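You operate a simulated robot arm through the tools that you are given. There is no shell and no other tool. Be economical: measure what you need, move in short steps, check, and stop when the job is done.

You run a simulated robot arm. Do the job below in one go: nothing can be reset, and whatever is moved stays where it is left.

TASK
Roll the tape on the blue plate down 2 times and peel-test it.
Fine: plate on the peel tester's pad, cover closed, ROLL 2 times, then PULL; open the cover and lay the plate on the rubber pad. Where these are worked on the way, their far stop is far enough and under half their travel is too little: cover of the peel tester.

Only the result counts: the job must be done as asked and must still hold three seconds after the hand-in. Knocking over, shifting, dropping, spilling or breaking anything else fails it. Lids that push on must go on centred and level and be pressed home; caps that screw on are set level and turned clockwise until they are tight.

THE ROBOT
A 6-joint arm with a two-finger parallel gripper, fixed in place. Base frame: the origin is at the foot of the arm, x ahead of it, y to its left, z up; the work surface is at about z = 79. Readings come in cm, degrees, newtons and seconds.
With the tool pointing down near the work surface it reaches from about 24 to 64 cm from the base axis. Its first joint turns from -66.0 to 66.0 degrees. Payload 2.7 kg.
The tool frame sits at the grasp point between the pads (the TCP): z along the fingers, y along the line on which they close. The tips reach 2.3 cm beyond it. Largest opening 9.4 cm; finger width 3.8, thickness 1; the body of the gripper, 5.4 by 9.6 cm, starts 3.9 cm behind the TCP.
Orientation is told as [roll, pitch, yaw] about the base's x, y, z axes, in that order, counted from this pose: with the fingers straight down and closing along the base's y, the tool's x points along the base's -x, its y along +y and its z along -z.

THE INTERFACE
- The arm moves only by the tool jog_arm. Its argument "rows" is a list of rows, each a list of 7 numbers: the shift along the tool's x, y, z in units of 300 mm (1.0 is 300 mm), then the turn, a rotation vector about the tool's x, y, z in units of 120 degrees (1.0 is 120 degrees), then the closure in counts, from 0 (fully open) to 255 (shut). In form: [[dx, dy, dz, wx, wy, wz, claw], ...]. A call has 1 to 20 rows; each row is the pose to reach, as a shift and turn from the pose commanded when the call began, along the tool's axes at that moment. A call with a number of a shift or a turn outside -1 to 1 is refused whole. A row lasts 0.2 s, in which the tool goes at most 5 cm and 8.6 degrees; a call with a longer step from one row to the next is refused whole, and so is a gripper value outside its range. Where a pose cannot be reached the arm comes as near as it can. A force on the tool above 70 N (or 10 N above the force at the start of the call, whichever is more), or a blocked arm, ends the call early, and 0.2 s more pass. The fingers move at their own pace (about 4.5 cm/s each) and stop on an object; they squeeze with about 42 N. The grip force told is the motor's: it shows also when the fingers shut on nothing. Time passes only in rows, and 0.2 s behind the last, so rows that repeat a pose let the fingers close. The reply holds the time, the measured pose of the TCP, the force on the tool along the base axes, the opening and the grip force, in the units named above and with some noise, with the torque about the TCP (base axes, N m) and any sound that the robot's microphone picked up.
- Cameras (640 x 400 px; columns grow to the right, rows downward): "scene" is fixed at [6.79, -43.61, 140.51]; the picture's right is [0.80, -0.61, 0.00], its down [-0.38, -0.49, -0.78] and it looks along [0.47, 0.62, -0.62] (base axes); focal length 375 px, centre (320, 200). "wrist" rides on the gripper at [8.6, 1.6, -7.4] in the tool frame; the picture's right is [-0.18, 0.98, 0.00], its down [-0.58, -0.11, -0.81] and it looks along [-0.79, -0.15, 0.59] (tool axes); focal length 243 px, centre (320, 200). There is no depth. A picture from a camera that has moved, and an enlarged one, comes with that camera's place and axes in the base frame and with its lens. The place of the scene camera against the robot may be out by one fixed shift of up to 1.2 cm in any direction.
- snapshot(camera): a new picture of that camera. The clock stands still meanwhile.
- zoom(camera, box): a new picture of the part [left, top, right, bottom] of that camera's present view, enlarged. The clock stands still meanwhile.
- hand_in(): hands the job in; it is judged then, once.

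Go step by step. Nothing tells you positions but the pictures and the camera data: compare them with the known pose of the tool, close in by small moves and look again before you grip or let go. The budget is 120 turns and 76 pictures, counting those below and the enlarged ones. Unless the task says otherwise, let go and move clear before handing in, and close with one line.

The tools are called as a command line: name --pt "numbers of a row" for each row, then --argument value for the rest, lists and objects as JSON in quotes. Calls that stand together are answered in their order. jog_arm: Moves the arm, as the interface text tells. Its arguments: {"type":"object","properties":{"rows":{"type":"array","items":{"type":"array","items":{"type":"number"}}}},"required":["rows"]} The other tools are called the same way: snapshot (camera) takes a picture; zoom (camera, box) takes an enlarged picture of a part of a camera's view; hand_in () hands the job in.

At the start:

```text
t: 0.0
tool_pos: [38.73, -13.71, 109.4]
tool_rot: [-0.1, 0.1, 0.0]
wrist_force: [0.4, 0.0, 0.8]
moment: [-0.03, 0.01, -0.03]
gripper_width: 9.42
grasp_force: 0.0
```

scene: 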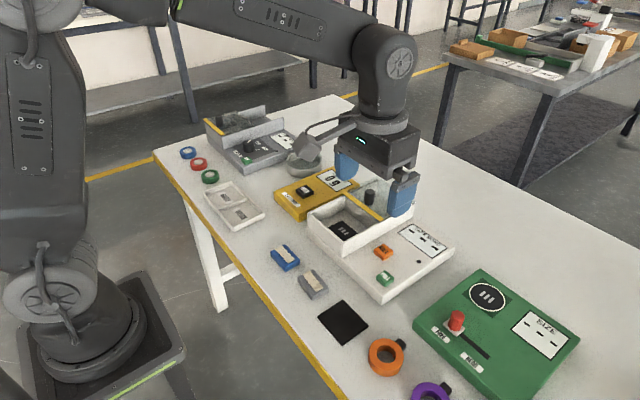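
wrist: 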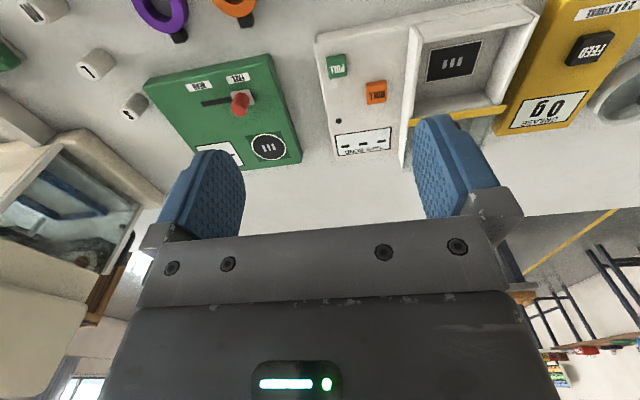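

I see a white machine with orange and green buttons and an open-topped pad box, which is probably the peel tester. A blue plate and a grey plate lie near it, along with a black rubber pad. I'll zoom in for detail.

zoom --camera "scene" --box '[260, 170, 460, 350]'

zoom --camera "scene" --box '[170, 90, 350, 230]'

zoom --camera "wrist" --box '[300, 0, 640, 200]'

```text
2.22 times, centred on (360, 260) of scene
camera zoom: at [6.79, -43.61, 140.51], right [0.8, -0.61, 0.0], down [-0.38, -0.49, -0.78], along [0.47, 0.62, -0.62], focal length 834 px, centre (231, 67)
```

zoom: 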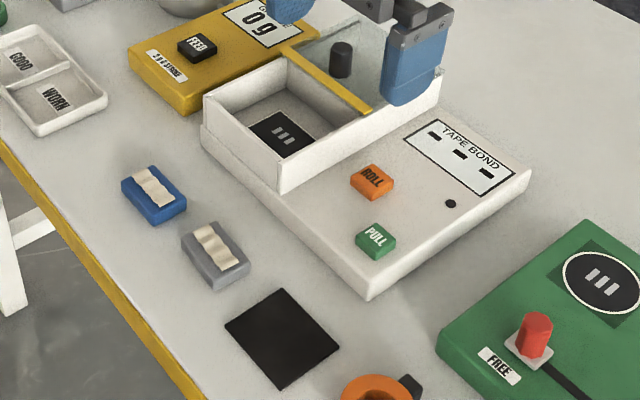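

```text
2.86 times, centred on (260, 160) of scene
camera zoom: at [6.79, -43.61, 140.51], right [0.8, -0.61, 0.0], down [-0.38, -0.49, -0.78], along [0.47, 0.62, -0.62], focal length 1072 px, centre (491, 314)
```

zoom: 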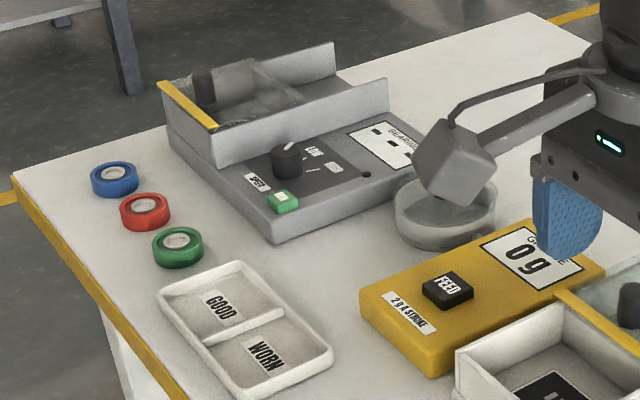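

```text
1.88 times, centred on (470, 100) of wrist
camera zoom: at [30.13, -12.22, 116.84], right [0.18, 0.98, 0.0], down [0.58, -0.11, 0.81], along [0.79, -0.15, -0.59], focal length 457 px, centre (38, 388)
```

zoom: 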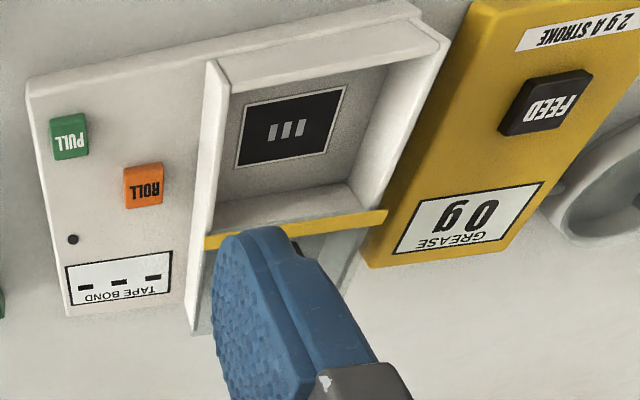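

The peel tester spans about x 43–67, y −15–10. Its pad is near (48.7, 2.9), and the sliding cover is open, with its knob near (56, 3). The blue plate is near (34.5, 5.4), so I'll move above it and look with the wrist camera.

jog_arm --pt "0.02 0.09 0.07 0 0 0 0" --pt "0.04 0.18 0.14 0 0 0 0" --pt "0.06 0.27 0.21 0 0 0 0" --pt "0.08 0.36 0.28 0 0 0 0" --pt "0.1 0.45 0.35 0 0 0 0" --pt "0.12 0.54 0.4 0 0 0 0" --pt "0.14 0.633 0.44 0 0 0 0" --pt "0.14 0.633 0.44 0 0 0 0"

snapshot --camera "wrist"

snapshot --camera "scene"

```text
t: 1.8
tool_pos: [34.44, 5.18, 96.13]
tool_rot: [-0.1, 0.0, 0.0]
wrist_force: [-0.2, 0.2, -0.3]
moment: [0.03, 0.03, 0.02]
gripper_width: 9.42
grasp_force: 0.0
```

```text
70 pictures are left
camera wrist: at [25.92, 6.72, 103.65], right [0.18, 0.98, 0.0], down [0.58, -0.11, 0.81], along [0.79, -0.15, -0.59], focal length 243 px, centre (320, 200)
```

wrist: 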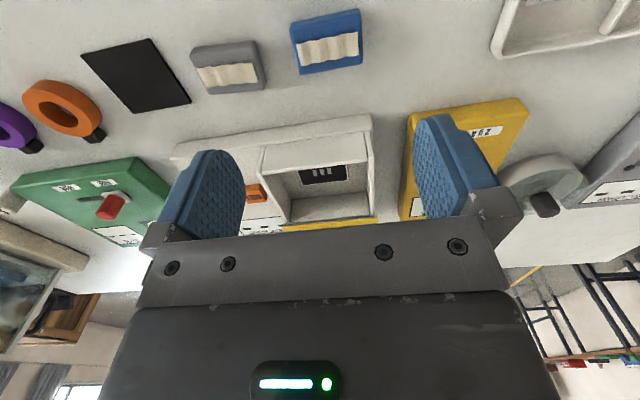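

```text
69 pictures are left
```

scene: 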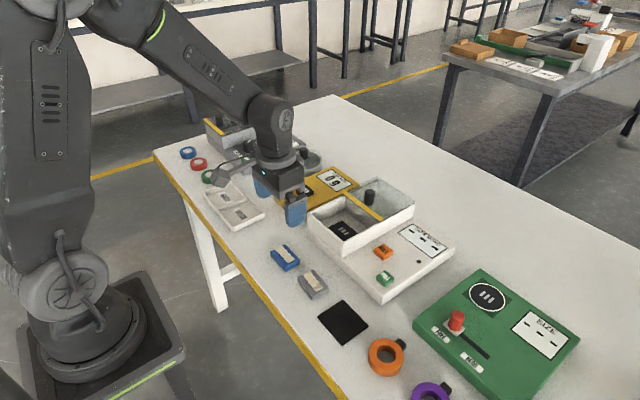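

The blue plate centre comes out near (34.5, 5.6), which agrees with the scene view. I'll zoom in to measure its edges and yaw.

zoom --camera "wrist" --box '[240, 0, 400, 100]'

zoom --camera "scene" --box '[290, 160, 430, 270]'

zoom --camera "wrist" --box '[230, 100, 430, 240]'

```text
4.00 times, centred on (320, 50) of wrist
camera zoom: at [25.92, 6.72, 103.65], right [0.18, 0.98, 0.0], down [0.58, -0.11, 0.81], along [0.79, -0.15, -0.59], focal length 970 px, centre (320, 800)
```

zoom: 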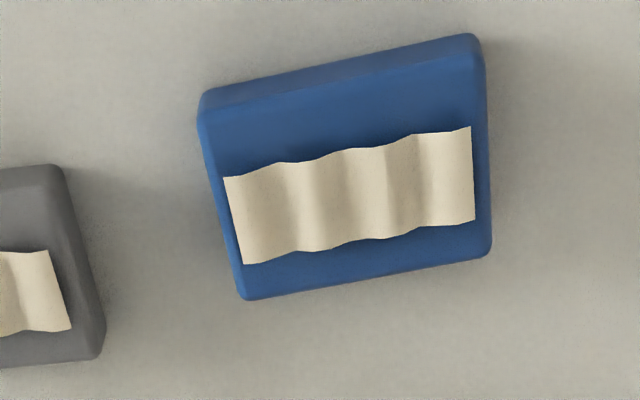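

```text
3.64 times, centred on (360, 215) of scene
camera zoom: at [6.79, -43.61, 140.51], right [0.8, -0.61, 0.0], down [-0.38, -0.49, -0.78], along [0.47, 0.62, -0.62], focal length 1365 px, centre (174, 146)
```

zoom: 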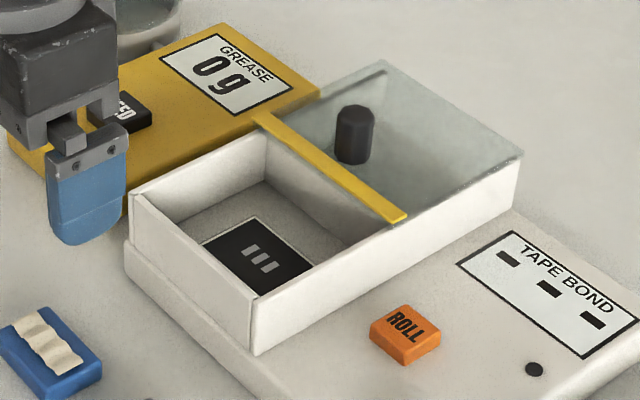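

```text
2.86 times, centred on (330, 170) of wrist
camera zoom: at [25.92, 6.72, 103.65], right [0.18, 0.98, 0.0], down [0.58, -0.11, 0.81], along [0.79, -0.15, -0.59], focal length 693 px, centre (291, 286)
```

zoom: 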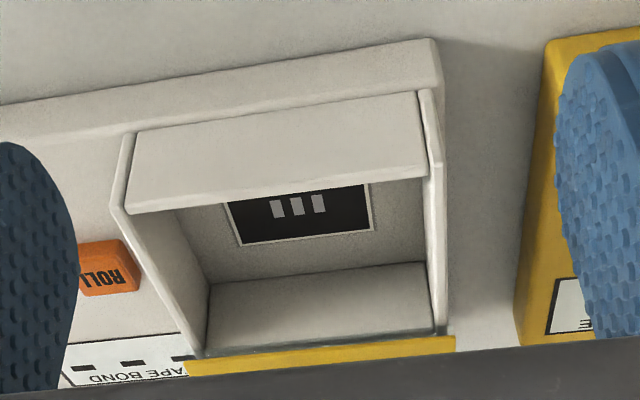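

The plate spans x≈33–36.7, y≈2.85–8.6 and is aligned with the axes. I'll partly close the fingers to clear the grey plate and come down to just above it.

jog_arm --pt "0 0 0 0 0 0 54" --pt "-0.012 0.018 0.12 0 0 0 54" --pt "-0.012 0.018 0.24 0 0 0 54" --pt "-0.012 0.018 0.36 0 0 0 54" --pt "-0.012 0.018 0.36 0 0 0 54"

snapshot --camera "wrist"

zoom --camera "scene" --box '[240, 200, 360, 310]'

```text
t: 3.0
tool_pos: [34.71, 6.01, 85.11]
tool_rot: [0.0, 0.1, 0.1]
wrist_force: [0.3, 0.0, 0.4]
moment: [-0.02, 0.03, -0.01]
gripper_width: 7.4
grasp_force: 0.0
```

```text
65 pictures are left
camera wrist: at [26.09, 7.49, 92.59], right [0.18, 0.98, 0.0], down [0.58, -0.11, 0.81], along [0.79, -0.15, -0.59], focal length 243 px, centre (320, 200)
```

wrist: 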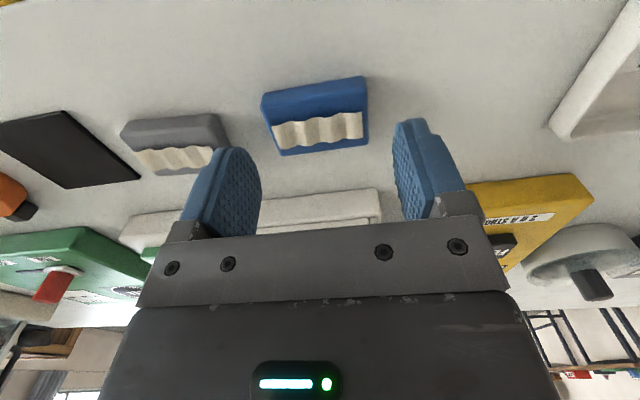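

```text
3.64 times, centred on (300, 255) of scene
camera zoom: at [6.79, -43.61, 140.51], right [0.8, -0.61, 0.0], down [-0.38, -0.49, -0.78], along [0.47, 0.62, -0.62], focal length 1365 px, centre (393, 0)
```

zoom: 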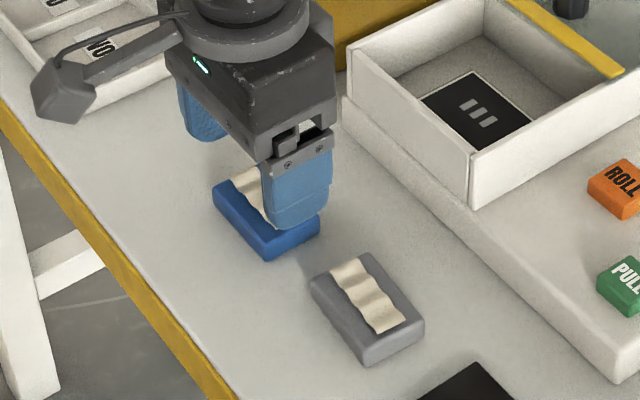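

The plate sits between the fingers as measured. I'll go down the last 3.4 cm and grip.

jog_arm --pt "0 -0.004 0.04 0 0 0 54" --pt "0 -0.004 0.08 0 0 0 54" --pt "0 -0.004 0.113 0 0 0 54" --pt "0 -0.004 0.113 0 0 0 54" --pt "0 -0.004 0.113 0 0 0 140" --pt "0 -0.004 0.113 0 0 0 140" --pt "0 -0.004 0.113 0 0 0 140" --pt "0 -0.004 0.113 0 0 0 140"

snapshot --camera "wrist"

```text
t: 4.8
tool_pos: [34.74, 5.7, 81.96]
tool_rot: [0.0, 0.0, 0.0]
wrist_force: [-0.7, -0.1, -0.1]
moment: [-0.01, 0.01, 0.01]
gripper_width: 5.9
grasp_force: 42.3
```

```text
63 pictures are left
camera wrist: at [26.1, 7.13, 89.4], right [0.18, 0.98, 0.0], down [0.58, -0.11, 0.81], along [0.79, -0.15, -0.59], focal length 243 px, centre (320, 200)
```

wrist: 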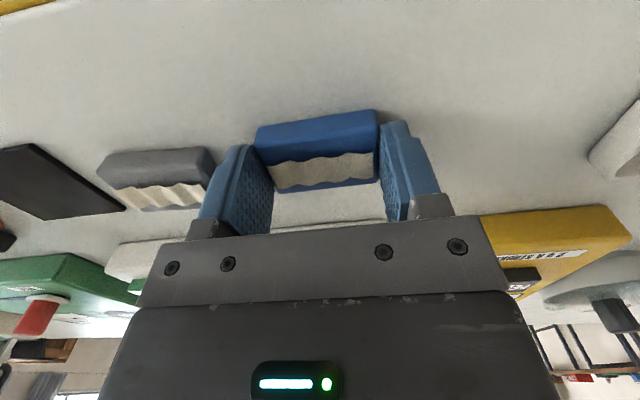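

The plate is gripped. I'll lift it 12 cm and carry it above the peel tester's pad, which I put at (48.8, 2.65).

jog_arm --pt "0 0 -0.1 0 0 0 140" --pt "0 0 -0.2 0 0 0 140" --pt "0 0 -0.3 0 0 0 140" --pt "0 0 -0.4 0 0 0 140" --pt "-0.1 -0.02 -0.4 0 0 0 140" --pt "-0.2 -0.04 -0.4 0 0 0 140" --pt "-0.3 -0.06 -0.4 0 0 0 140" --pt "-0.4 -0.08 -0.4 0 0 0 140" --pt "-0.468 -0.102 -0.4 0 0 0 140" --pt "-0.468 -0.102 -0.4 0 0 0 140" --pt "-0.468 -0.102 -0.4 0 0 0 140"

snapshot --camera "wrist"

zoom --camera "scene" --box '[260, 140, 460, 270]'

```text
t: 7.2
tool_pos: [49.08, 2.73, 93.94]
tool_rot: [0.0, 0.1, -0.1]
wrist_force: [-0.2, -0.1, -0.4]
moment: [0.02, 0.0, -0.02]
gripper_width: 5.92
grasp_force: 41.9
```

```text
62 pictures are left
camera wrist: at [40.47, 4.19, 101.43], right [0.18, 0.98, 0.0], down [0.58, -0.11, 0.81], along [0.79, -0.15, -0.59], focal length 243 px, centre (320, 200)
```

wrist: 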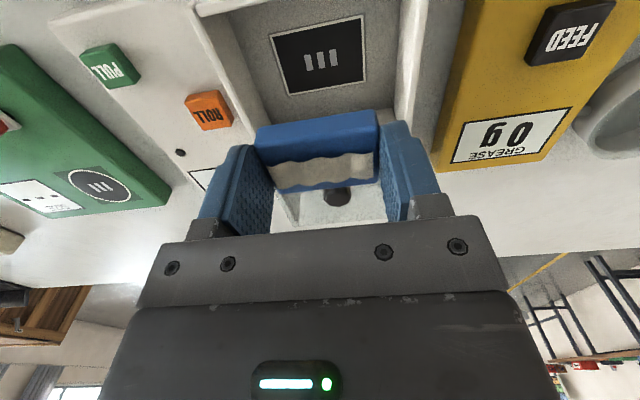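

```text
3.08 times, centred on (360, 205) of scene
camera zoom: at [6.79, -43.61, 140.51], right [0.8, -0.61, 0.0], down [-0.38, -0.49, -0.78], along [0.47, 0.62, -0.62], focal length 1155 px, centre (197, 185)
```

zoom: 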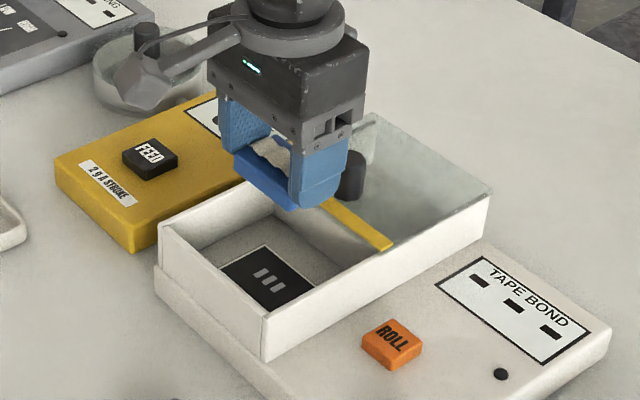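

The pad is confirmed at about (48.8, 2.67). I'll lower the plate to just above it, then take small steps until it touches.

jog_arm --pt "0 0 0.1 0 0 0 140" --pt "0 0 0.18 0 0 0 140" --pt "0 0 0.24 0 0 0 140" --pt "0 0 0.275 0 0 0 140" --pt "0 0 0.275 0 0 0 140"

zoom --camera "scene" --box '[290, 160, 430, 270]'

zoom --camera "wrist" --box '[200, 50, 460, 230]'

```text
t: 8.4
tool_pos: [48.79, 2.65, 85.56]
tool_rot: [0.0, 0.0, 0.0]
wrist_force: [0.0, -0.3, -0.5]
moment: [-0.02, 0.02, 0.0]
gripper_width: 5.89
grasp_force: 42.4
```

```text
3.64 times, centred on (360, 215) of scene
camera zoom: at [6.79, -43.61, 140.51], right [0.8, -0.61, 0.0], down [-0.38, -0.49, -0.78], along [0.47, 0.62, -0.62], focal length 1365 px, centre (174, 146)
```

zoom: 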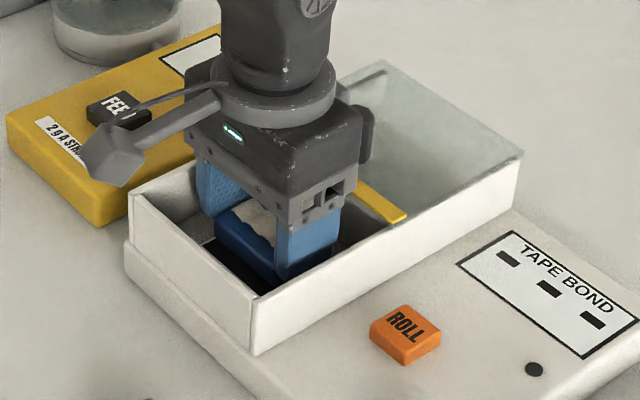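

```text
2.22 times, centred on (330, 140) of wrist
camera zoom: at [40.31, 4.15, 93.11], right [0.18, 0.98, 0.0], down [0.58, -0.11, 0.81], along [0.79, -0.15, -0.59], focal length 539 px, centre (298, 333)
```

zoom: 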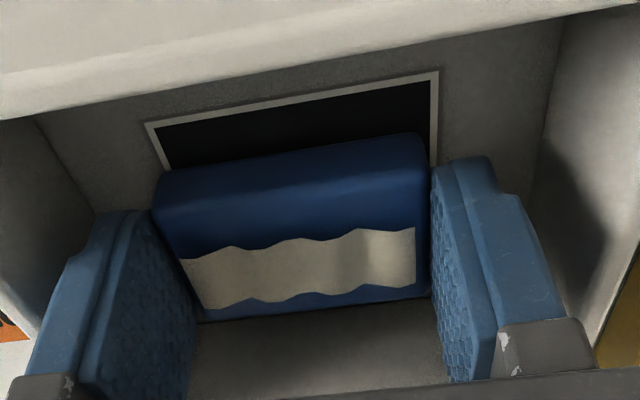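

It is aligned over the pad, so I'll keep lowering in small steps.

jog_arm --pt "0 0 0.007 0 0 0 140" --pt "0 0 0.014 0 0 0 140" --pt "0 0 0.014 0 0 0 140"

```text
t: 9.2
tool_pos: [49.04, 2.67, 85.37]
tool_rot: [0.1, -0.1, -0.1]
wrist_force: [0.1, -0.1, 0.1]
moment: [0.03, -0.01, -0.01]
gripper_width: 5.92
grasp_force: 42.4
```

jog_arm --pt "0 0 0.007 0 0 0 140" --pt "0 0 0.014 0 0 0 140" --pt "0 0 0.014 0 0 0 140"

zoom --camera "wrist" --box '[200, 50, 460, 230]'

```text
t: 10.0
tool_pos: [48.93, 2.66, 84.87]
tool_rot: [0.0, -0.1, 0.0]
wrist_force: [-0.2, -0.8, 2.6]
moment: [-0.03, 0.04, 0.01]
gripper_width: 5.87
grasp_force: 41.8
```

```text
2.22 times, centred on (330, 140) of wrist
camera zoom: at [40.3, 4.12, 92.37], right [0.18, 0.98, 0.0], down [0.58, -0.11, 0.81], along [0.79, -0.15, -0.59], focal length 539 px, centre (298, 333)
```

zoom: 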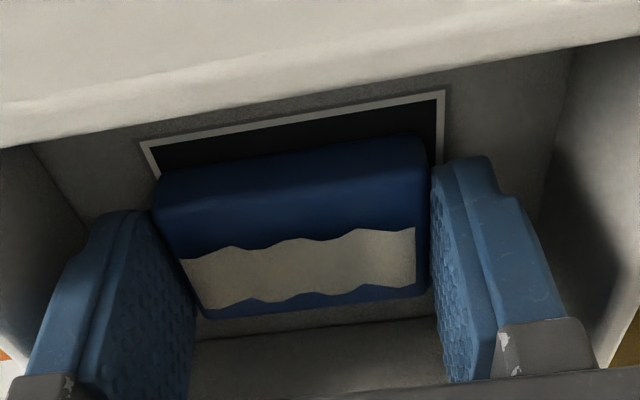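

It is just touching (2.6 N), but the plate looks about 0.2 cm too far in x. I'll lift slightly, nudge it toward the robot and set it back down.

jog_arm --pt "0 0 -0.015 0 0 0 140" --pt "0.007 0 -0.015 0 0 0 140" --pt "0.007 0 -0.007 0 0 0 140" --pt "0.007 0 0.001 0 0 0 140" --pt "0.007 0 0.004 0 0 0 140" --pt "0.007 0 0.004 0 0 0 140"

zoom --camera "wrist" --box '[200, 50, 460, 230]'

```text
t: 11.4
tool_pos: [48.69, 2.58, 84.96]
tool_rot: [0.1, -0.2, 0.1]
wrist_force: [-5.9, 2.4, 21.4]
moment: [0.04, 0.32, -0.04]
gripper_width: 5.91
grasp_force: 41.9
```

```text
2.22 times, centred on (330, 140) of wrist
camera zoom: at [40.16, 4.18, 92.34], right [0.18, 0.98, 0.0], down [0.58, -0.11, 0.81], along [0.79, -0.15, -0.59], focal length 539 px, centre (298, 333)
```

zoom: 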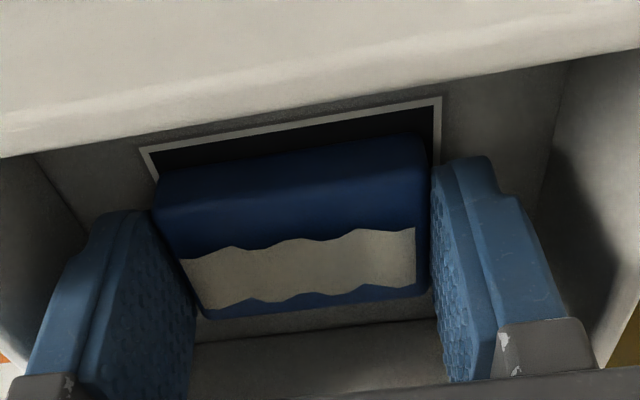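

Contact is firm at 21 N with the plate on the pad. I'll ease the force, open the fingers and rise straight up.

jog_arm --pt "0 0 -0.003 0 0 0 140" --pt "0 0 -0.003 0 0 0 70" --pt "0 0 -0.003 0 0 0 50" --pt "0 0 -0.003 0 0 0 50" --pt "0 0 -0.06 0 0 0 50" --pt "0 0 -0.14 0 0 0 50" --pt "0 0 -0.25 0 0 0 50" --pt "0 0 -0.38 0 0 0 50" --pt "0 0 -0.38 0 0 0 50"

snapshot --camera "wrist"

zoom --camera "scene" --box '[290, 160, 430, 270]'

```text
t: 13.4
tool_pos: [48.62, 2.64, 96.05]
tool_rot: [0.1, 0.0, -0.1]
wrist_force: [1.0, 0.2, -0.9]
moment: [-0.02, 0.02, 0.0]
gripper_width: 7.59
grasp_force: 0.0
```

```text
56 pictures are left
camera wrist: at [40.11, 4.17, 103.56], right [0.18, 0.98, 0.0], down [0.58, -0.11, 0.81], along [0.79, -0.15, -0.59], focal length 243 px, centre (320, 200)
```

wrist: 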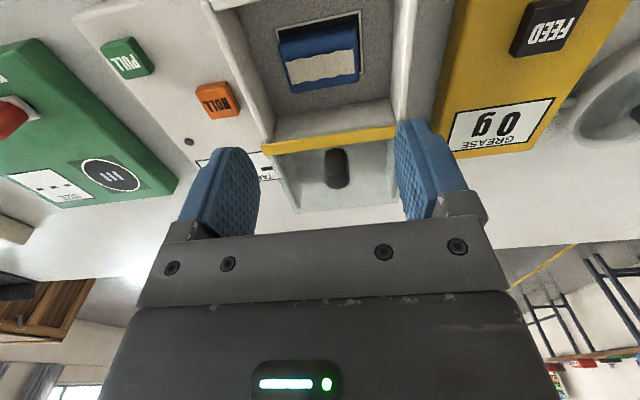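

```text
3.64 times, centred on (360, 215) of scene
camera zoom: at [6.79, -43.61, 140.51], right [0.8, -0.61, 0.0], down [-0.38, -0.49, -0.78], along [0.47, 0.62, -0.62], focal length 1365 px, centre (174, 146)
```

zoom: 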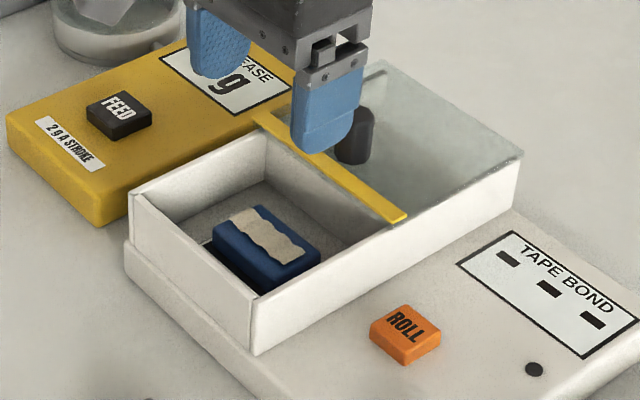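

The plate is on the pad. The cover knob is near (56.1, 2.75) and stands from about z 86.7 to 89.7. I'll move over it with the fingers partly open.

jog_arm --pt "-0.08 0 0 0 0 0 110" --pt "-0.16 0.002 0 0 0 0 110" --pt "-0.25 0.004 0 0 0 0 110" --pt "-0.25 0.004 0.05 0 0 0 110" --pt "-0.25 0.004 0.09 0 0 0 110" --pt "-0.25 0.004 0.09 0 0 0 110"

snapshot --camera "wrist"

zoom --camera "scene" --box '[310, 140, 430, 240]'

```text
t: 14.8
tool_pos: [56.25, 2.94, 93.44]
tool_rot: [0.1, 0.1, 0.1]
wrist_force: [-1.2, 0.0, 0.5]
moment: [-0.04, -0.01, -0.01]
gripper_width: 5.34
grasp_force: 0.1
```

```text
54 pictures are left
camera wrist: at [47.7, 4.34, 100.95], right [0.18, 0.98, 0.0], down [0.58, -0.11, 0.81], along [0.79, -0.15, -0.59], focal length 243 px, centre (320, 200)
```

wrist: 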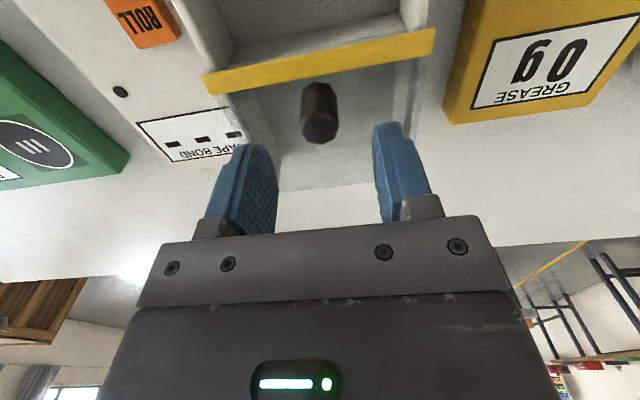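

```text
4.00 times, centred on (370, 190) of scene
camera zoom: at [6.79, -43.61, 140.51], right [0.8, -0.61, 0.0], down [-0.38, -0.49, -0.78], along [0.47, 0.62, -0.62], focal length 1501 px, centre (120, 240)
```

zoom: 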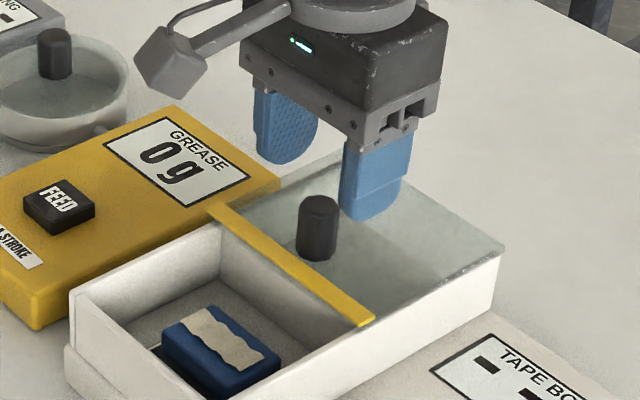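

The knob centre is at (56.0, 2.76) with its top at z 89.8. I'll lower the fingers around it and close.

jog_arm --pt "0.003 -0.002 0.05 0 0 0 110" --pt "0.003 -0.002 0.1 0 0 0 110" --pt "0.003 -0.002 0.125 0 0 0 110" --pt "0.003 -0.002 0.125 0 0 0 110" --pt "0.003 -0.002 0.125 0 0 0 255" --pt "0.003 -0.002 0.125 0 0 0 255" --pt "0.003 -0.002 0.125 0 0 0 255" --pt "0.003 -0.002 0.125 0 0 0 255" --pt "0.003 -0.002 0.125 0 0 0 255"

snapshot --camera "wrist"

```text
t: 16.8
tool_pos: [55.87, 2.8, 89.65]
tool_rot: [0.0, 0.0, 0.0]
wrist_force: [0.1, 9.5, -2.8]
moment: [-0.47, -0.22, 0.03]
gripper_width: 2.18
grasp_force: 45.2
```

```text
52 pictures are left
camera wrist: at [47.45, 4.3, 97.13], right [0.18, 0.98, 0.0], down [0.58, -0.11, 0.81], along [0.79, -0.15, -0.59], focal length 243 px, centre (320, 200)
```

wrist: 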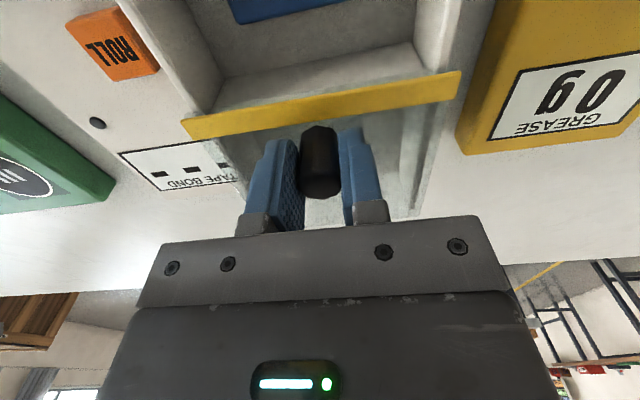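

The knob is gripped. I'll slide the cover toward the robot.

jog_arm --pt "0.02 0 0 0 0 0 255" --pt "0.04 0 0 0 0 0 255" --pt "0.06 0 0 0 0 0 255" --pt "0.08 0 0 0 0 0 255" --pt "0.1 0 0 0 0 0 255" --pt "0.1 0 0 0 0 0 255"

zoom --camera "scene" --box '[290, 160, 430, 270]'

```text
t: 18.2
tool_pos: [53.16, 2.86, 89.58]
tool_rot: [0.0, 0.3, 0.1]
wrist_force: [-0.2, 23.5, -20.3]
moment: [-0.38, -0.69, 0.05]
gripper_width: 2.17
grasp_force: 45.3
```

```text
3.64 times, centred on (360, 215) of scene
camera zoom: at [6.82, -43.55, 140.53], right [0.8, -0.61, 0.0], down [-0.38, -0.49, -0.78], along [0.47, 0.62, -0.62], focal length 1365 px, centre (174, 146)
```

zoom: 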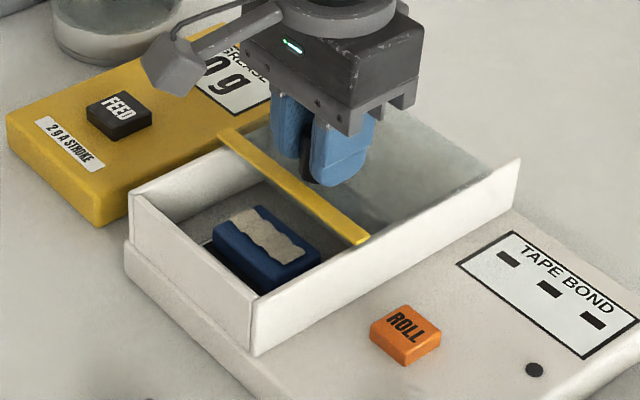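

The cover is sliding, but side and downward forces are building up. I'll correct slightly and continue.

jog_arm --pt "0.02 0.003 0.003 0 0 0 255" --pt "0.04 0.003 0.003 0 0 0 255" --pt "0.06 0.003 0.003 0 0 0 255" --pt "0.08 0.003 0.003 0 0 0 255" --pt "0.1 0.003 0.003 0 0 0 255" --pt "0.1 0.003 0.003 0 0 0 255"

```text
t: 19.6
tool_pos: [50.21, 2.85, 89.71]
tool_rot: [0.0, -0.1, 0.1]
wrist_force: [0.8, 17.1, 0.4]
moment: [0.56, 1.08, 0.09]
gripper_width: 2.19
grasp_force: 45.3
```

jog_arm --pt "0.02 0.003 0 0 0 0 255" --pt "0.04 0.003 0 0 0 0 255" --pt "0.06 0.003 0 0 0 0 255" --pt "0.08 0.003 0 0 0 0 255" --pt "0.1 0.003 0 0 0 0 255" --pt "0.1 0.003 0 0 0 0 255"

zoom --camera "scene" --box '[290, 160, 430, 270]'

```text
t: 21.0
tool_pos: [47.26, 2.79, 89.73]
tool_rot: [0.0, 0.1, 0.0]
wrist_force: [0.5, 5.4, -1.3]
moment: [0.59, -1.32, -0.13]
gripper_width: 2.15
grasp_force: 44.9
```

```text
3.64 times, centred on (360, 215) of scene
camera zoom: at [6.79, -43.6, 140.51], right [0.8, -0.61, 0.0], down [-0.38, -0.49, -0.78], along [0.47, 0.62, -0.62], focal length 1365 px, centre (174, 146)
```

zoom: 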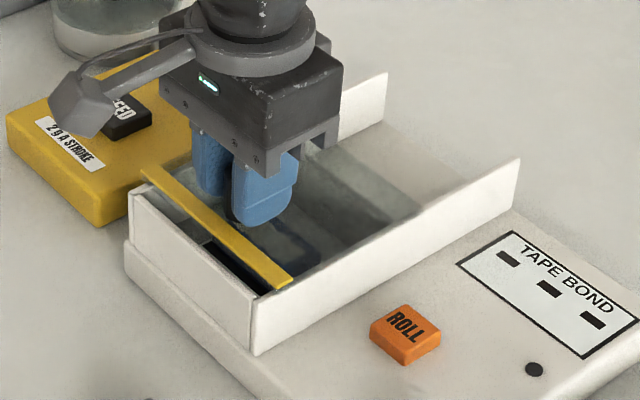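

About 1.3 cm is left, so I'll keep going to the stop.

jog_arm --pt "0.015 0 0 0 0 0 255" --pt "0.03 0 0 0 0 0 255" --pt "0.04 0 0 0 0 0 255" --pt "0.048 0 0 0 0 0 255" --pt "0.055 0 0 0 0 0 255" --pt "0.055 0 0 0 0 0 255"

zoom --camera "scene" --box '[290, 160, 430, 270]'

```text
t: 22.4
tool_pos: [45.75, 2.8, 89.71]
tool_rot: [0.1, -0.6, 0.2]
wrist_force: [28.9, 10.2, -10.4]
moment: [-0.56, 0.18, -0.02]
gripper_width: 2.18
grasp_force: 45.3
```

```text
3.64 times, centred on (360, 215) of scene
camera zoom: at [6.88, -43.58, 140.51], right [0.8, -0.61, 0.0], down [-0.38, -0.49, -0.78], along [0.47, 0.62, -0.62], focal length 1365 px, centre (174, 146)
```

zoom: 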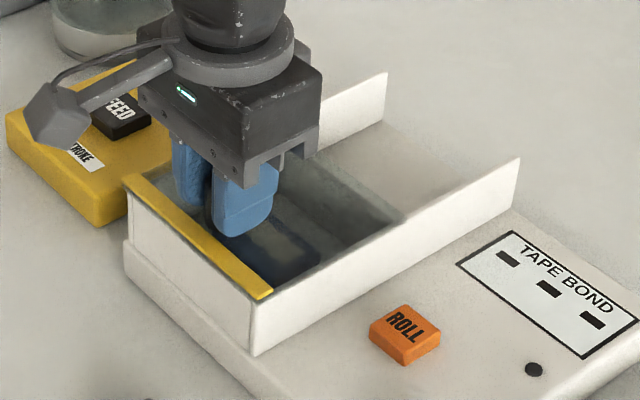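

The cover is against its stop at 29 N. I'll ease off, let go, rise, and move above ROLL with the fingers shut.

jog_arm --pt "-0.006 0 0 0 0 0 255" --pt "-0.006 0 0 0 0 0 130" --pt "-0.006 0 0 0 0 0 110" --pt "-0.006 0 0 0 0 0 110" --pt "-0.006 0 0 0 0 0 110" --pt "-0.006 0 -0.06 0 0 0 110" --pt "-0.006 0 -0.14 0 0 0 110" --pt "-0.006 0 -0.22 0 0 0 180" --pt "-0.06 -0.1 -0.22 0 0 0 255" --pt "-0.11 -0.24 -0.22 0 0 0 255" --pt "-0.155 -0.363 -0.22 0 0 0 255" --pt "-0.155 -0.363 -0.22 0 0 0 255" --pt "-0.155 -0.363 -0.22 0 0 0 255"

snapshot --camera "wrist"

zoom --camera "scene" --box '[300, 150, 480, 300]'

```text
t: 25.2
tool_pos: [49.95, -8.07, 96.26]
tool_rot: [0.0, 0.1, 0.0]
wrist_force: [-0.6, -0.3, 0.0]
moment: [0.01, 0.02, 0.03]
gripper_width: 0.0
grasp_force: 42.1
```

```text
48 pictures are left
camera wrist: at [41.41, -6.51, 103.75], right [0.18, 0.98, 0.0], down [0.58, -0.11, 0.81], along [0.79, -0.15, -0.59], focal length 243 px, centre (320, 200)
```

wrist: 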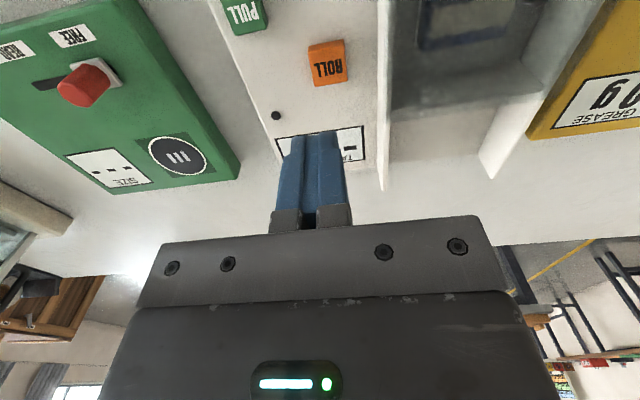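

```text
2.67 times, centred on (390, 225) of scene
camera zoom: at [6.79, -43.61, 140.51], right [0.8, -0.61, 0.0], down [-0.38, -0.49, -0.78], along [0.47, 0.62, -0.62], focal length 1001 px, centre (133, 133)
```

zoom: 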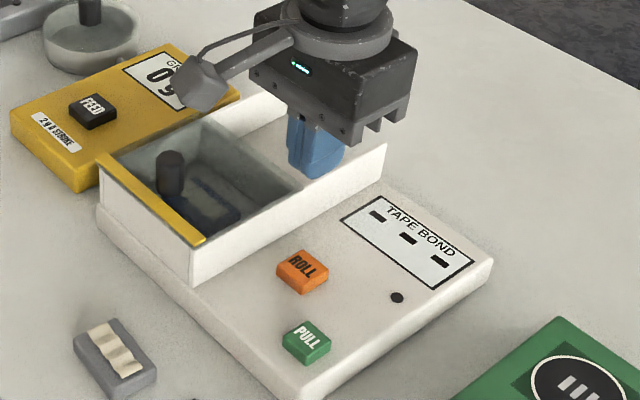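

ROLL is at about (50.8, −7.75) with its top near z 83.3, and the cover is fully closed. I'll go down above it.

jog_arm --pt "-0.028 0.011 0.1 0 0 0 255" --pt "-0.028 0.011 0.2 0 0 0 255" --pt "-0.028 0.011 0.28 0 0 0 255" --pt "-0.028 0.011 0.325 0 0 0 255" --pt "-0.028 0.011 0.325 0 0 0 255"

snapshot --camera "wrist"

zoom --camera "scene" --box '[300, 170, 460, 300]'

```text
t: 26.4
tool_pos: [50.87, -7.86, 86.52]
tool_rot: [0.0, 0.0, 0.0]
wrist_force: [-0.7, -1.1, 0.0]
moment: [0.05, -0.03, 0.02]
gripper_width: 0.0
grasp_force: 42.2
```

```text
46 pictures are left
camera wrist: at [42.33, -6.24, 93.92], right [0.18, 0.98, 0.0], down [0.58, -0.11, 0.81], along [0.79, -0.15, -0.59], focal length 243 px, centre (320, 200)
```

wrist: 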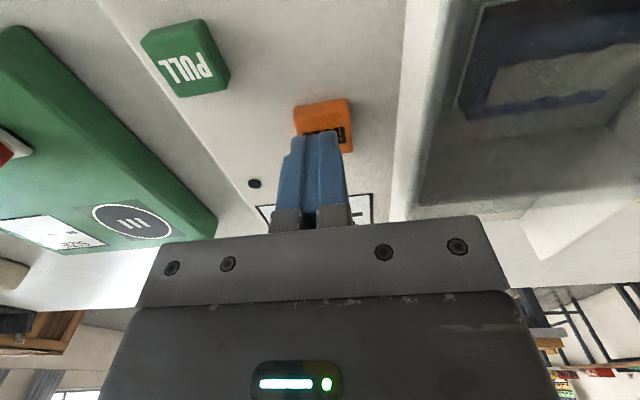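

```text
3.08 times, centred on (380, 235) of scene
camera zoom: at [6.79, -43.61, 140.51], right [0.8, -0.61, 0.0], down [-0.38, -0.49, -0.78], along [0.47, 0.62, -0.62], focal length 1155 px, centre (135, 92)
```

zoom: 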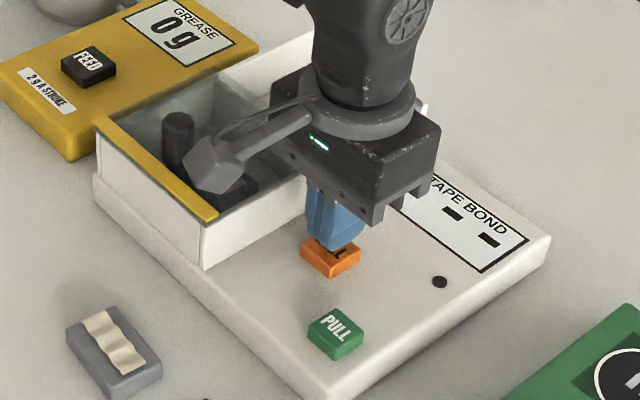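

The fingertip is centred above ROLL. I'll descend slowly and watch for contact and sound.

jog_arm --pt "0 0 0.01 0 0 0 255" --pt "0 0 0.02 0 0 0 255" --pt "0 0 0.027 0 0 0 255" --pt "0 0 0.027 0 0 0 255"

```text
t: 27.4
tool_pos: [51.06, -7.84, 85.58]
tool_rot: [-0.1, -0.1, 0.1]
wrist_force: [0.2, 0.1, -0.7]
moment: [-0.02, 0.01, 0.02]
gripper_width: 0.0
grasp_force: 42.0
```

jog_arm --pt "0 0 0.005 0 0 0 255" --pt "0 0 0.01 0 0 0 255" --pt "0 0 0.01 0 0 0 255"

```text
t: 28.2
tool_pos: [51.01, -7.73, 85.42]
tool_rot: [-0.1, 0.0, 0.1]
wrist_force: [0.5, 0.6, 1.0]
moment: [0.0, -0.04, 0.02]
gripper_width: 0.0
grasp_force: 41.6
```

jog_arm --pt "0 0 0.005 0 0 0 255" --pt "0 0 0.01 0 0 0 255" --pt "0 0 0.01 0 0 0 255"

zoom --camera "scene" --box '[340, 200, 440, 280]'

```text
t: 29.0
tool_pos: [50.98, -7.77, 85.15]
tool_rot: [0.0, -0.1, -0.1]
wrist_force: [0.4, 0.6, 2.0]
moment: [0.02, 0.0, 0.0]
gripper_width: 0.01
grasp_force: 41.7
heard: click
```

```text
5.00 times, centred on (390, 240) of scene
camera zoom: at [6.79, -43.61, 140.51], right [0.8, -0.61, 0.0], down [-0.38, -0.49, -0.78], along [0.47, 0.62, -0.62], focal length 1876 px, centre (-30, 0)
```

zoom: 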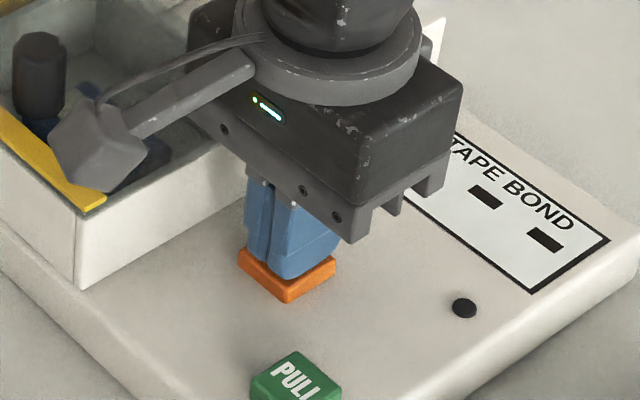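

I heard a click, so the first ROLL press registered. I'll rise clear and check the indicator.

jog_arm --pt "0 0 -0.02 0 0 0 255" --pt "0 0 -0.05 0 0 0 255" --pt "0 0 -0.05 0 0 0 255" --pt "0 0 -0.05 0 0 0 255" --pt "0 0 -0.05 0 0 0 255" --pt "0 0 -0.05 0 0 0 255" --pt "0 0 -0.05 0 0 0 255" --pt "0 0 -0.05 0 0 0 255" --pt "0 0 -0.05 0 0 0 255" --pt "0 0 -0.05 0 0 0 255"

zoom --camera "scene" --box '[310, 170, 460, 290]'

```text
t: 31.2
tool_pos: [50.97, -7.66, 86.57]
tool_rot: [0.0, 0.0, 0.0]
wrist_force: [-0.7, 0.5, 0.1]
moment: [0.0, -0.02, -0.05]
gripper_width: 0.01
grasp_force: 42.6
```

```text
3.33 times, centred on (385, 230) of scene
camera zoom: at [6.79, -43.61, 140.51], right [0.8, -0.61, 0.0], down [-0.38, -0.49, -0.78], along [0.47, 0.62, -0.62], focal length 1251 px, centre (103, 100)
```

zoom: 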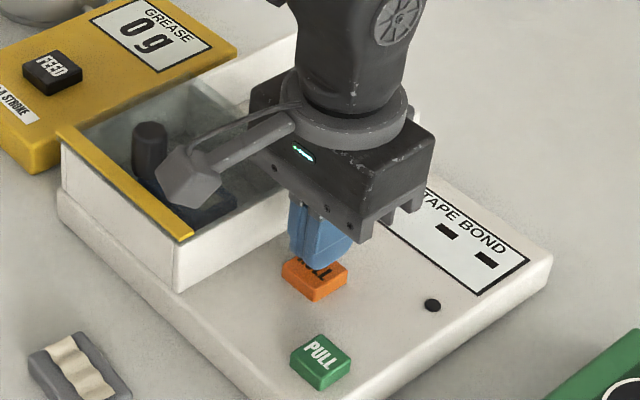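

I'll press ROLL a second time to the same depth.

jog_arm --pt "0 0 0.02 0 0 0 255" --pt "0 0 0.035 0 0 0 255" --pt "0 0 0.043 0 0 0 255" --pt "0 0 0.05 0 0 0 255" --pt "0 0 0.05 0 0 0 255"

```text
t: 32.4
tool_pos: [50.93, -7.73, 85.1]
tool_rot: [-0.1, 0.1, 0.0]
wrist_force: [-0.8, 0.5, 2.1]
moment: [0.0, 0.05, 0.02]
gripper_width: 0.0
grasp_force: 42.1
heard: click
```

That was the second click. I'll rise and move above PULL, near (45.9, −13), then check the display.

jog_arm --pt "0 0 -0.05 0 0 0 255" --pt "0 0 -0.15 0 0 0 255" --pt "0 0 -0.25 0 0 0 255" --pt "0.08 -0.08 -0.25 0 0 0 255" --pt "0.168 -0.175 -0.25 0 0 0 255" --pt "0.168 -0.175 -0.25 0 0 0 255" --pt "0.168 -0.175 -0.25 0 0 0 255"

snapshot --camera "wrist"

zoom --camera "scene" --box '[310, 170, 470, 300]'

```text
t: 34.0
tool_pos: [45.73, -13.12, 92.72]
tool_rot: [0.0, 0.1, 0.1]
wrist_force: [-0.2, -0.2, -0.4]
moment: [-0.01, -0.01, -0.02]
gripper_width: 0.01
grasp_force: 42.0
```

```text
42 pictures are left
camera wrist: at [37.18, -11.64, 100.14], right [0.18, 0.98, 0.0], down [0.58, -0.11, 0.81], along [0.79, -0.15, -0.59], focal length 243 px, centre (320, 200)
```

wrist: 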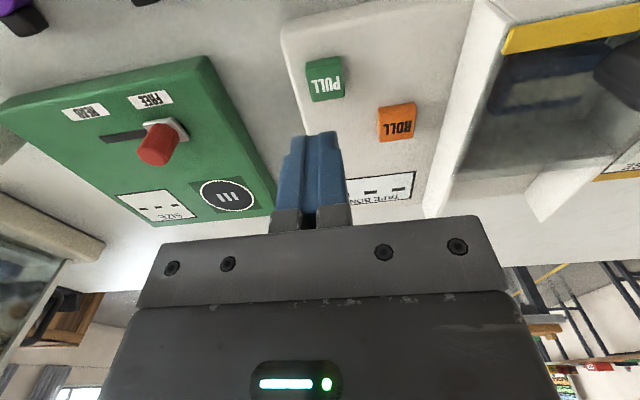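

```text
3.08 times, centred on (390, 235) of scene
camera zoom: at [6.79, -43.61, 140.51], right [0.8, -0.61, 0.0], down [-0.38, -0.49, -0.78], along [0.47, 0.62, -0.62], focal length 1155 px, centre (105, 92)
```

zoom: 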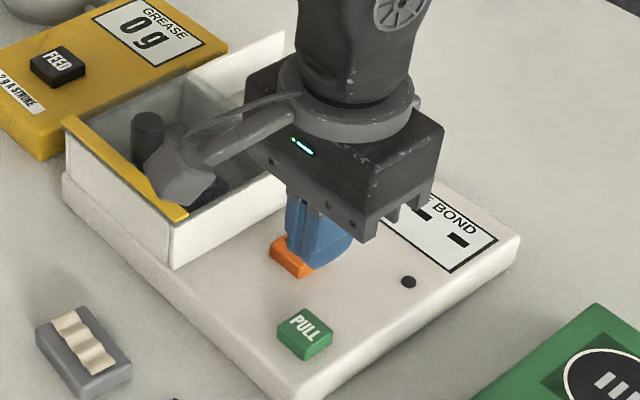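

PULL is at about (46.1, −13.0). I'll adjust by a few millimetres and press to the same height.

jog_arm --pt "-0.009 0.004 0.1 0 0 0 255" --pt "-0.009 0.004 0.18 0 0 0 255" --pt "-0.009 0.004 0.22 0 0 0 255" --pt "-0.009 0.004 0.235 0 0 0 255" --pt "-0.009 0.004 0.243 0 0 0 255" --pt "-0.009 0.004 0.25 0 0 0 255" --pt "-0.009 0.004 0.25 0 0 0 255"

```text
t: 35.6
tool_pos: [46.19, -12.74, 85.2]
tool_rot: [0.0, -0.1, 0.0]
wrist_force: [1.0, -1.2, 2.4]
moment: [0.02, -0.02, 0.0]
gripper_width: 0.01
grasp_force: 41.8
heard: click
```

PULL clicked. I'll rise and move back out of the way to read the display.

jog_arm --pt "0 0 -0.05 0 0 0 255" --pt "0 0 -0.15 0 0 0 255" --pt "0 0 -0.25 0 0 0 255" --pt "0 0.0 -0.4 0 0 0 180" --pt "0.08 0.1 -0.42 0 0 0 110" --pt "0.14 0.25 -0.42 0 0 0 110" --pt "0.14 0.4 -0.42 0 0 0 110" --pt "0.14 0.52 -0.42 0 0 0 110" --pt "0.14 0.52 -0.42 0 0 0 110" --pt "0.14 0.52 -0.42 0 0 0 110"

zoom --camera "scene" --box '[300, 160, 480, 300]'

snapshot --camera "wrist"

```text
t: 37.8
tool_pos: [42.31, 2.78, 97.38]
tool_rot: [-0.1, 0.1, 0.0]
wrist_force: [0.0, -0.1, -0.6]
moment: [-0.01, 0.03, 0.01]
gripper_width: 5.32
grasp_force: 0.1
```

```text
2.86 times, centred on (390, 230) of scene
camera zoom: at [6.79, -43.61, 140.51], right [0.8, -0.61, 0.0], down [-0.38, -0.49, -0.78], along [0.47, 0.62, -0.62], focal length 1072 px, centre (120, 114)
```

zoom: 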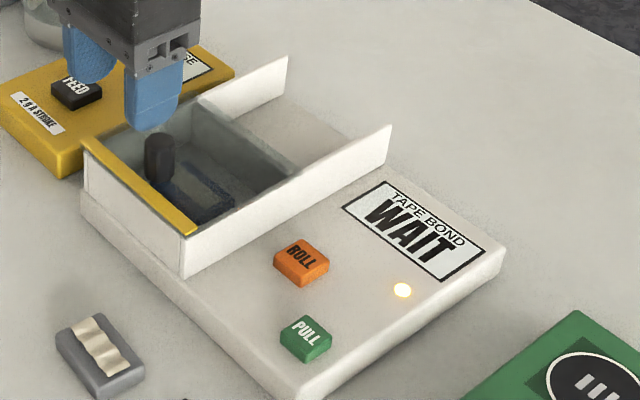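

```text
39 pictures are left
camera wrist: at [33.74, 4.37, 104.96], right [0.18, 0.98, 0.0], down [0.58, -0.11, 0.81], along [0.79, -0.15, -0.59], focal length 243 px, centre (320, 200)
```

wrist: 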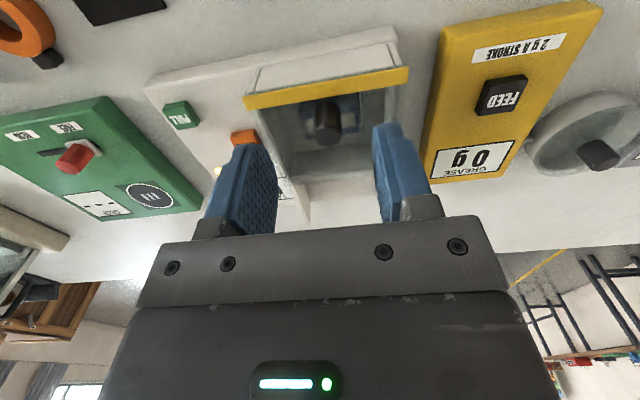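

The tester shows WAIT with its lamp lit, so the pull is running. I'll hold still until it finishes.

jog_arm --pt "0 0 0 0 0 0 110" --pt "0 0 0 0 0 0 110" --pt "0 0 0 0 0 0 110" --pt "0 0 0 0 0 0 110" --pt "0 0 0 0 0 0 110" --pt "0 0 0 0 0 0 110" --pt "0 0 0 0 0 0 110" --pt "0 0 0 0 0 0 110" --pt "0 0 0 0 0 0 110" --pt "0 0 0 0 0 0 110" --pt "0 0 0 0 0 0 110" --pt "0 0 0 0 0 0 110" --pt "0 0 0 0 0 0 110" --pt "0 0 0 0 0 0 110" --pt "0 0 0 0 0 0 110" --pt "0 0 0 0 0 0 110" --pt "0 0 0 0 0 0 110" --pt "0 0 0 0 0 0 110" --pt "0 0 0 0 0 0 110" --pt "0 0 0 0 0 0 110"

zoom --camera "scene" --box '[300, 160, 480, 300]'

```text
t: 42.0
tool_pos: [42.34, 2.78, 97.48]
tool_rot: [0.0, 0.0, 0.0]
wrist_force: [-0.2, 0.3, 0.2]
moment: [0.02, -0.03, 0.01]
gripper_width: 5.36
grasp_force: 0.1
```

```text
2.86 times, centred on (390, 230) of scene
camera zoom: at [6.79, -43.61, 140.51], right [0.8, -0.61, 0.0], down [-0.38, -0.49, -0.78], along [0.47, 0.62, -0.62], focal length 1072 px, centre (120, 114)
```

zoom: 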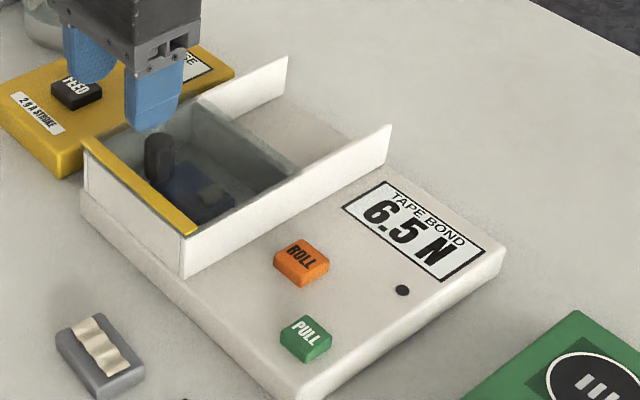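

The test finished and reads 6.5 N. Next I'll grip the knob, now near (45.7, 2.8), to open the cover.

jog_arm --pt "-0.06 0 0 0 0 0 110" --pt "-0.114 0 0.05 0 0 0 110" --pt "-0.114 0 0.15 0 0 0 110" --pt "-0.114 0 0.22 0 0 0 110" --pt "-0.114 0 0.26 0 0 0 110" --pt "-0.114 0 0.26 0 0 0 110" --pt "-0.114 0 0.26 0 0 0 255" --pt "-0.114 0 0.26 0 0 0 255" --pt "-0.114 0 0.26 0 0 0 255" --pt "-0.114 0 0.26 0 0 0 255" --pt "-0.114 0 0.26 0 0 0 255"

snapshot --camera "wrist"

```text
t: 44.4
tool_pos: [45.35, 2.85, 89.9]
tool_rot: [0.1, 0.0, 0.0]
wrist_force: [0.3, 3.9, -3.8]
moment: [-0.39, -0.25, 0.04]
gripper_width: 2.18
grasp_force: 44.4
```

```text
37 pictures are left
camera wrist: at [36.83, 4.31, 97.36], right [0.18, 0.98, 0.0], down [0.58, -0.11, 0.81], along [0.79, -0.15, -0.59], focal length 243 px, centre (320, 200)
```

wrist: 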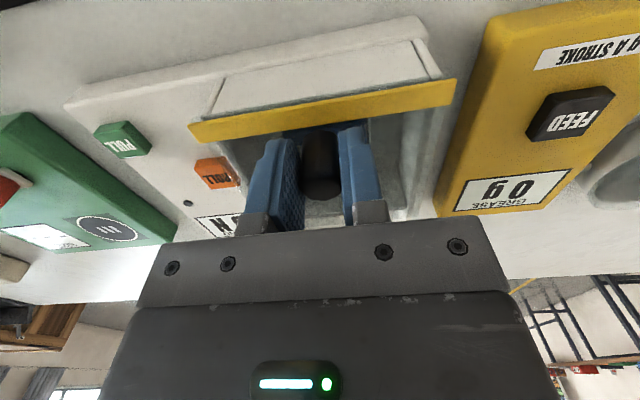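

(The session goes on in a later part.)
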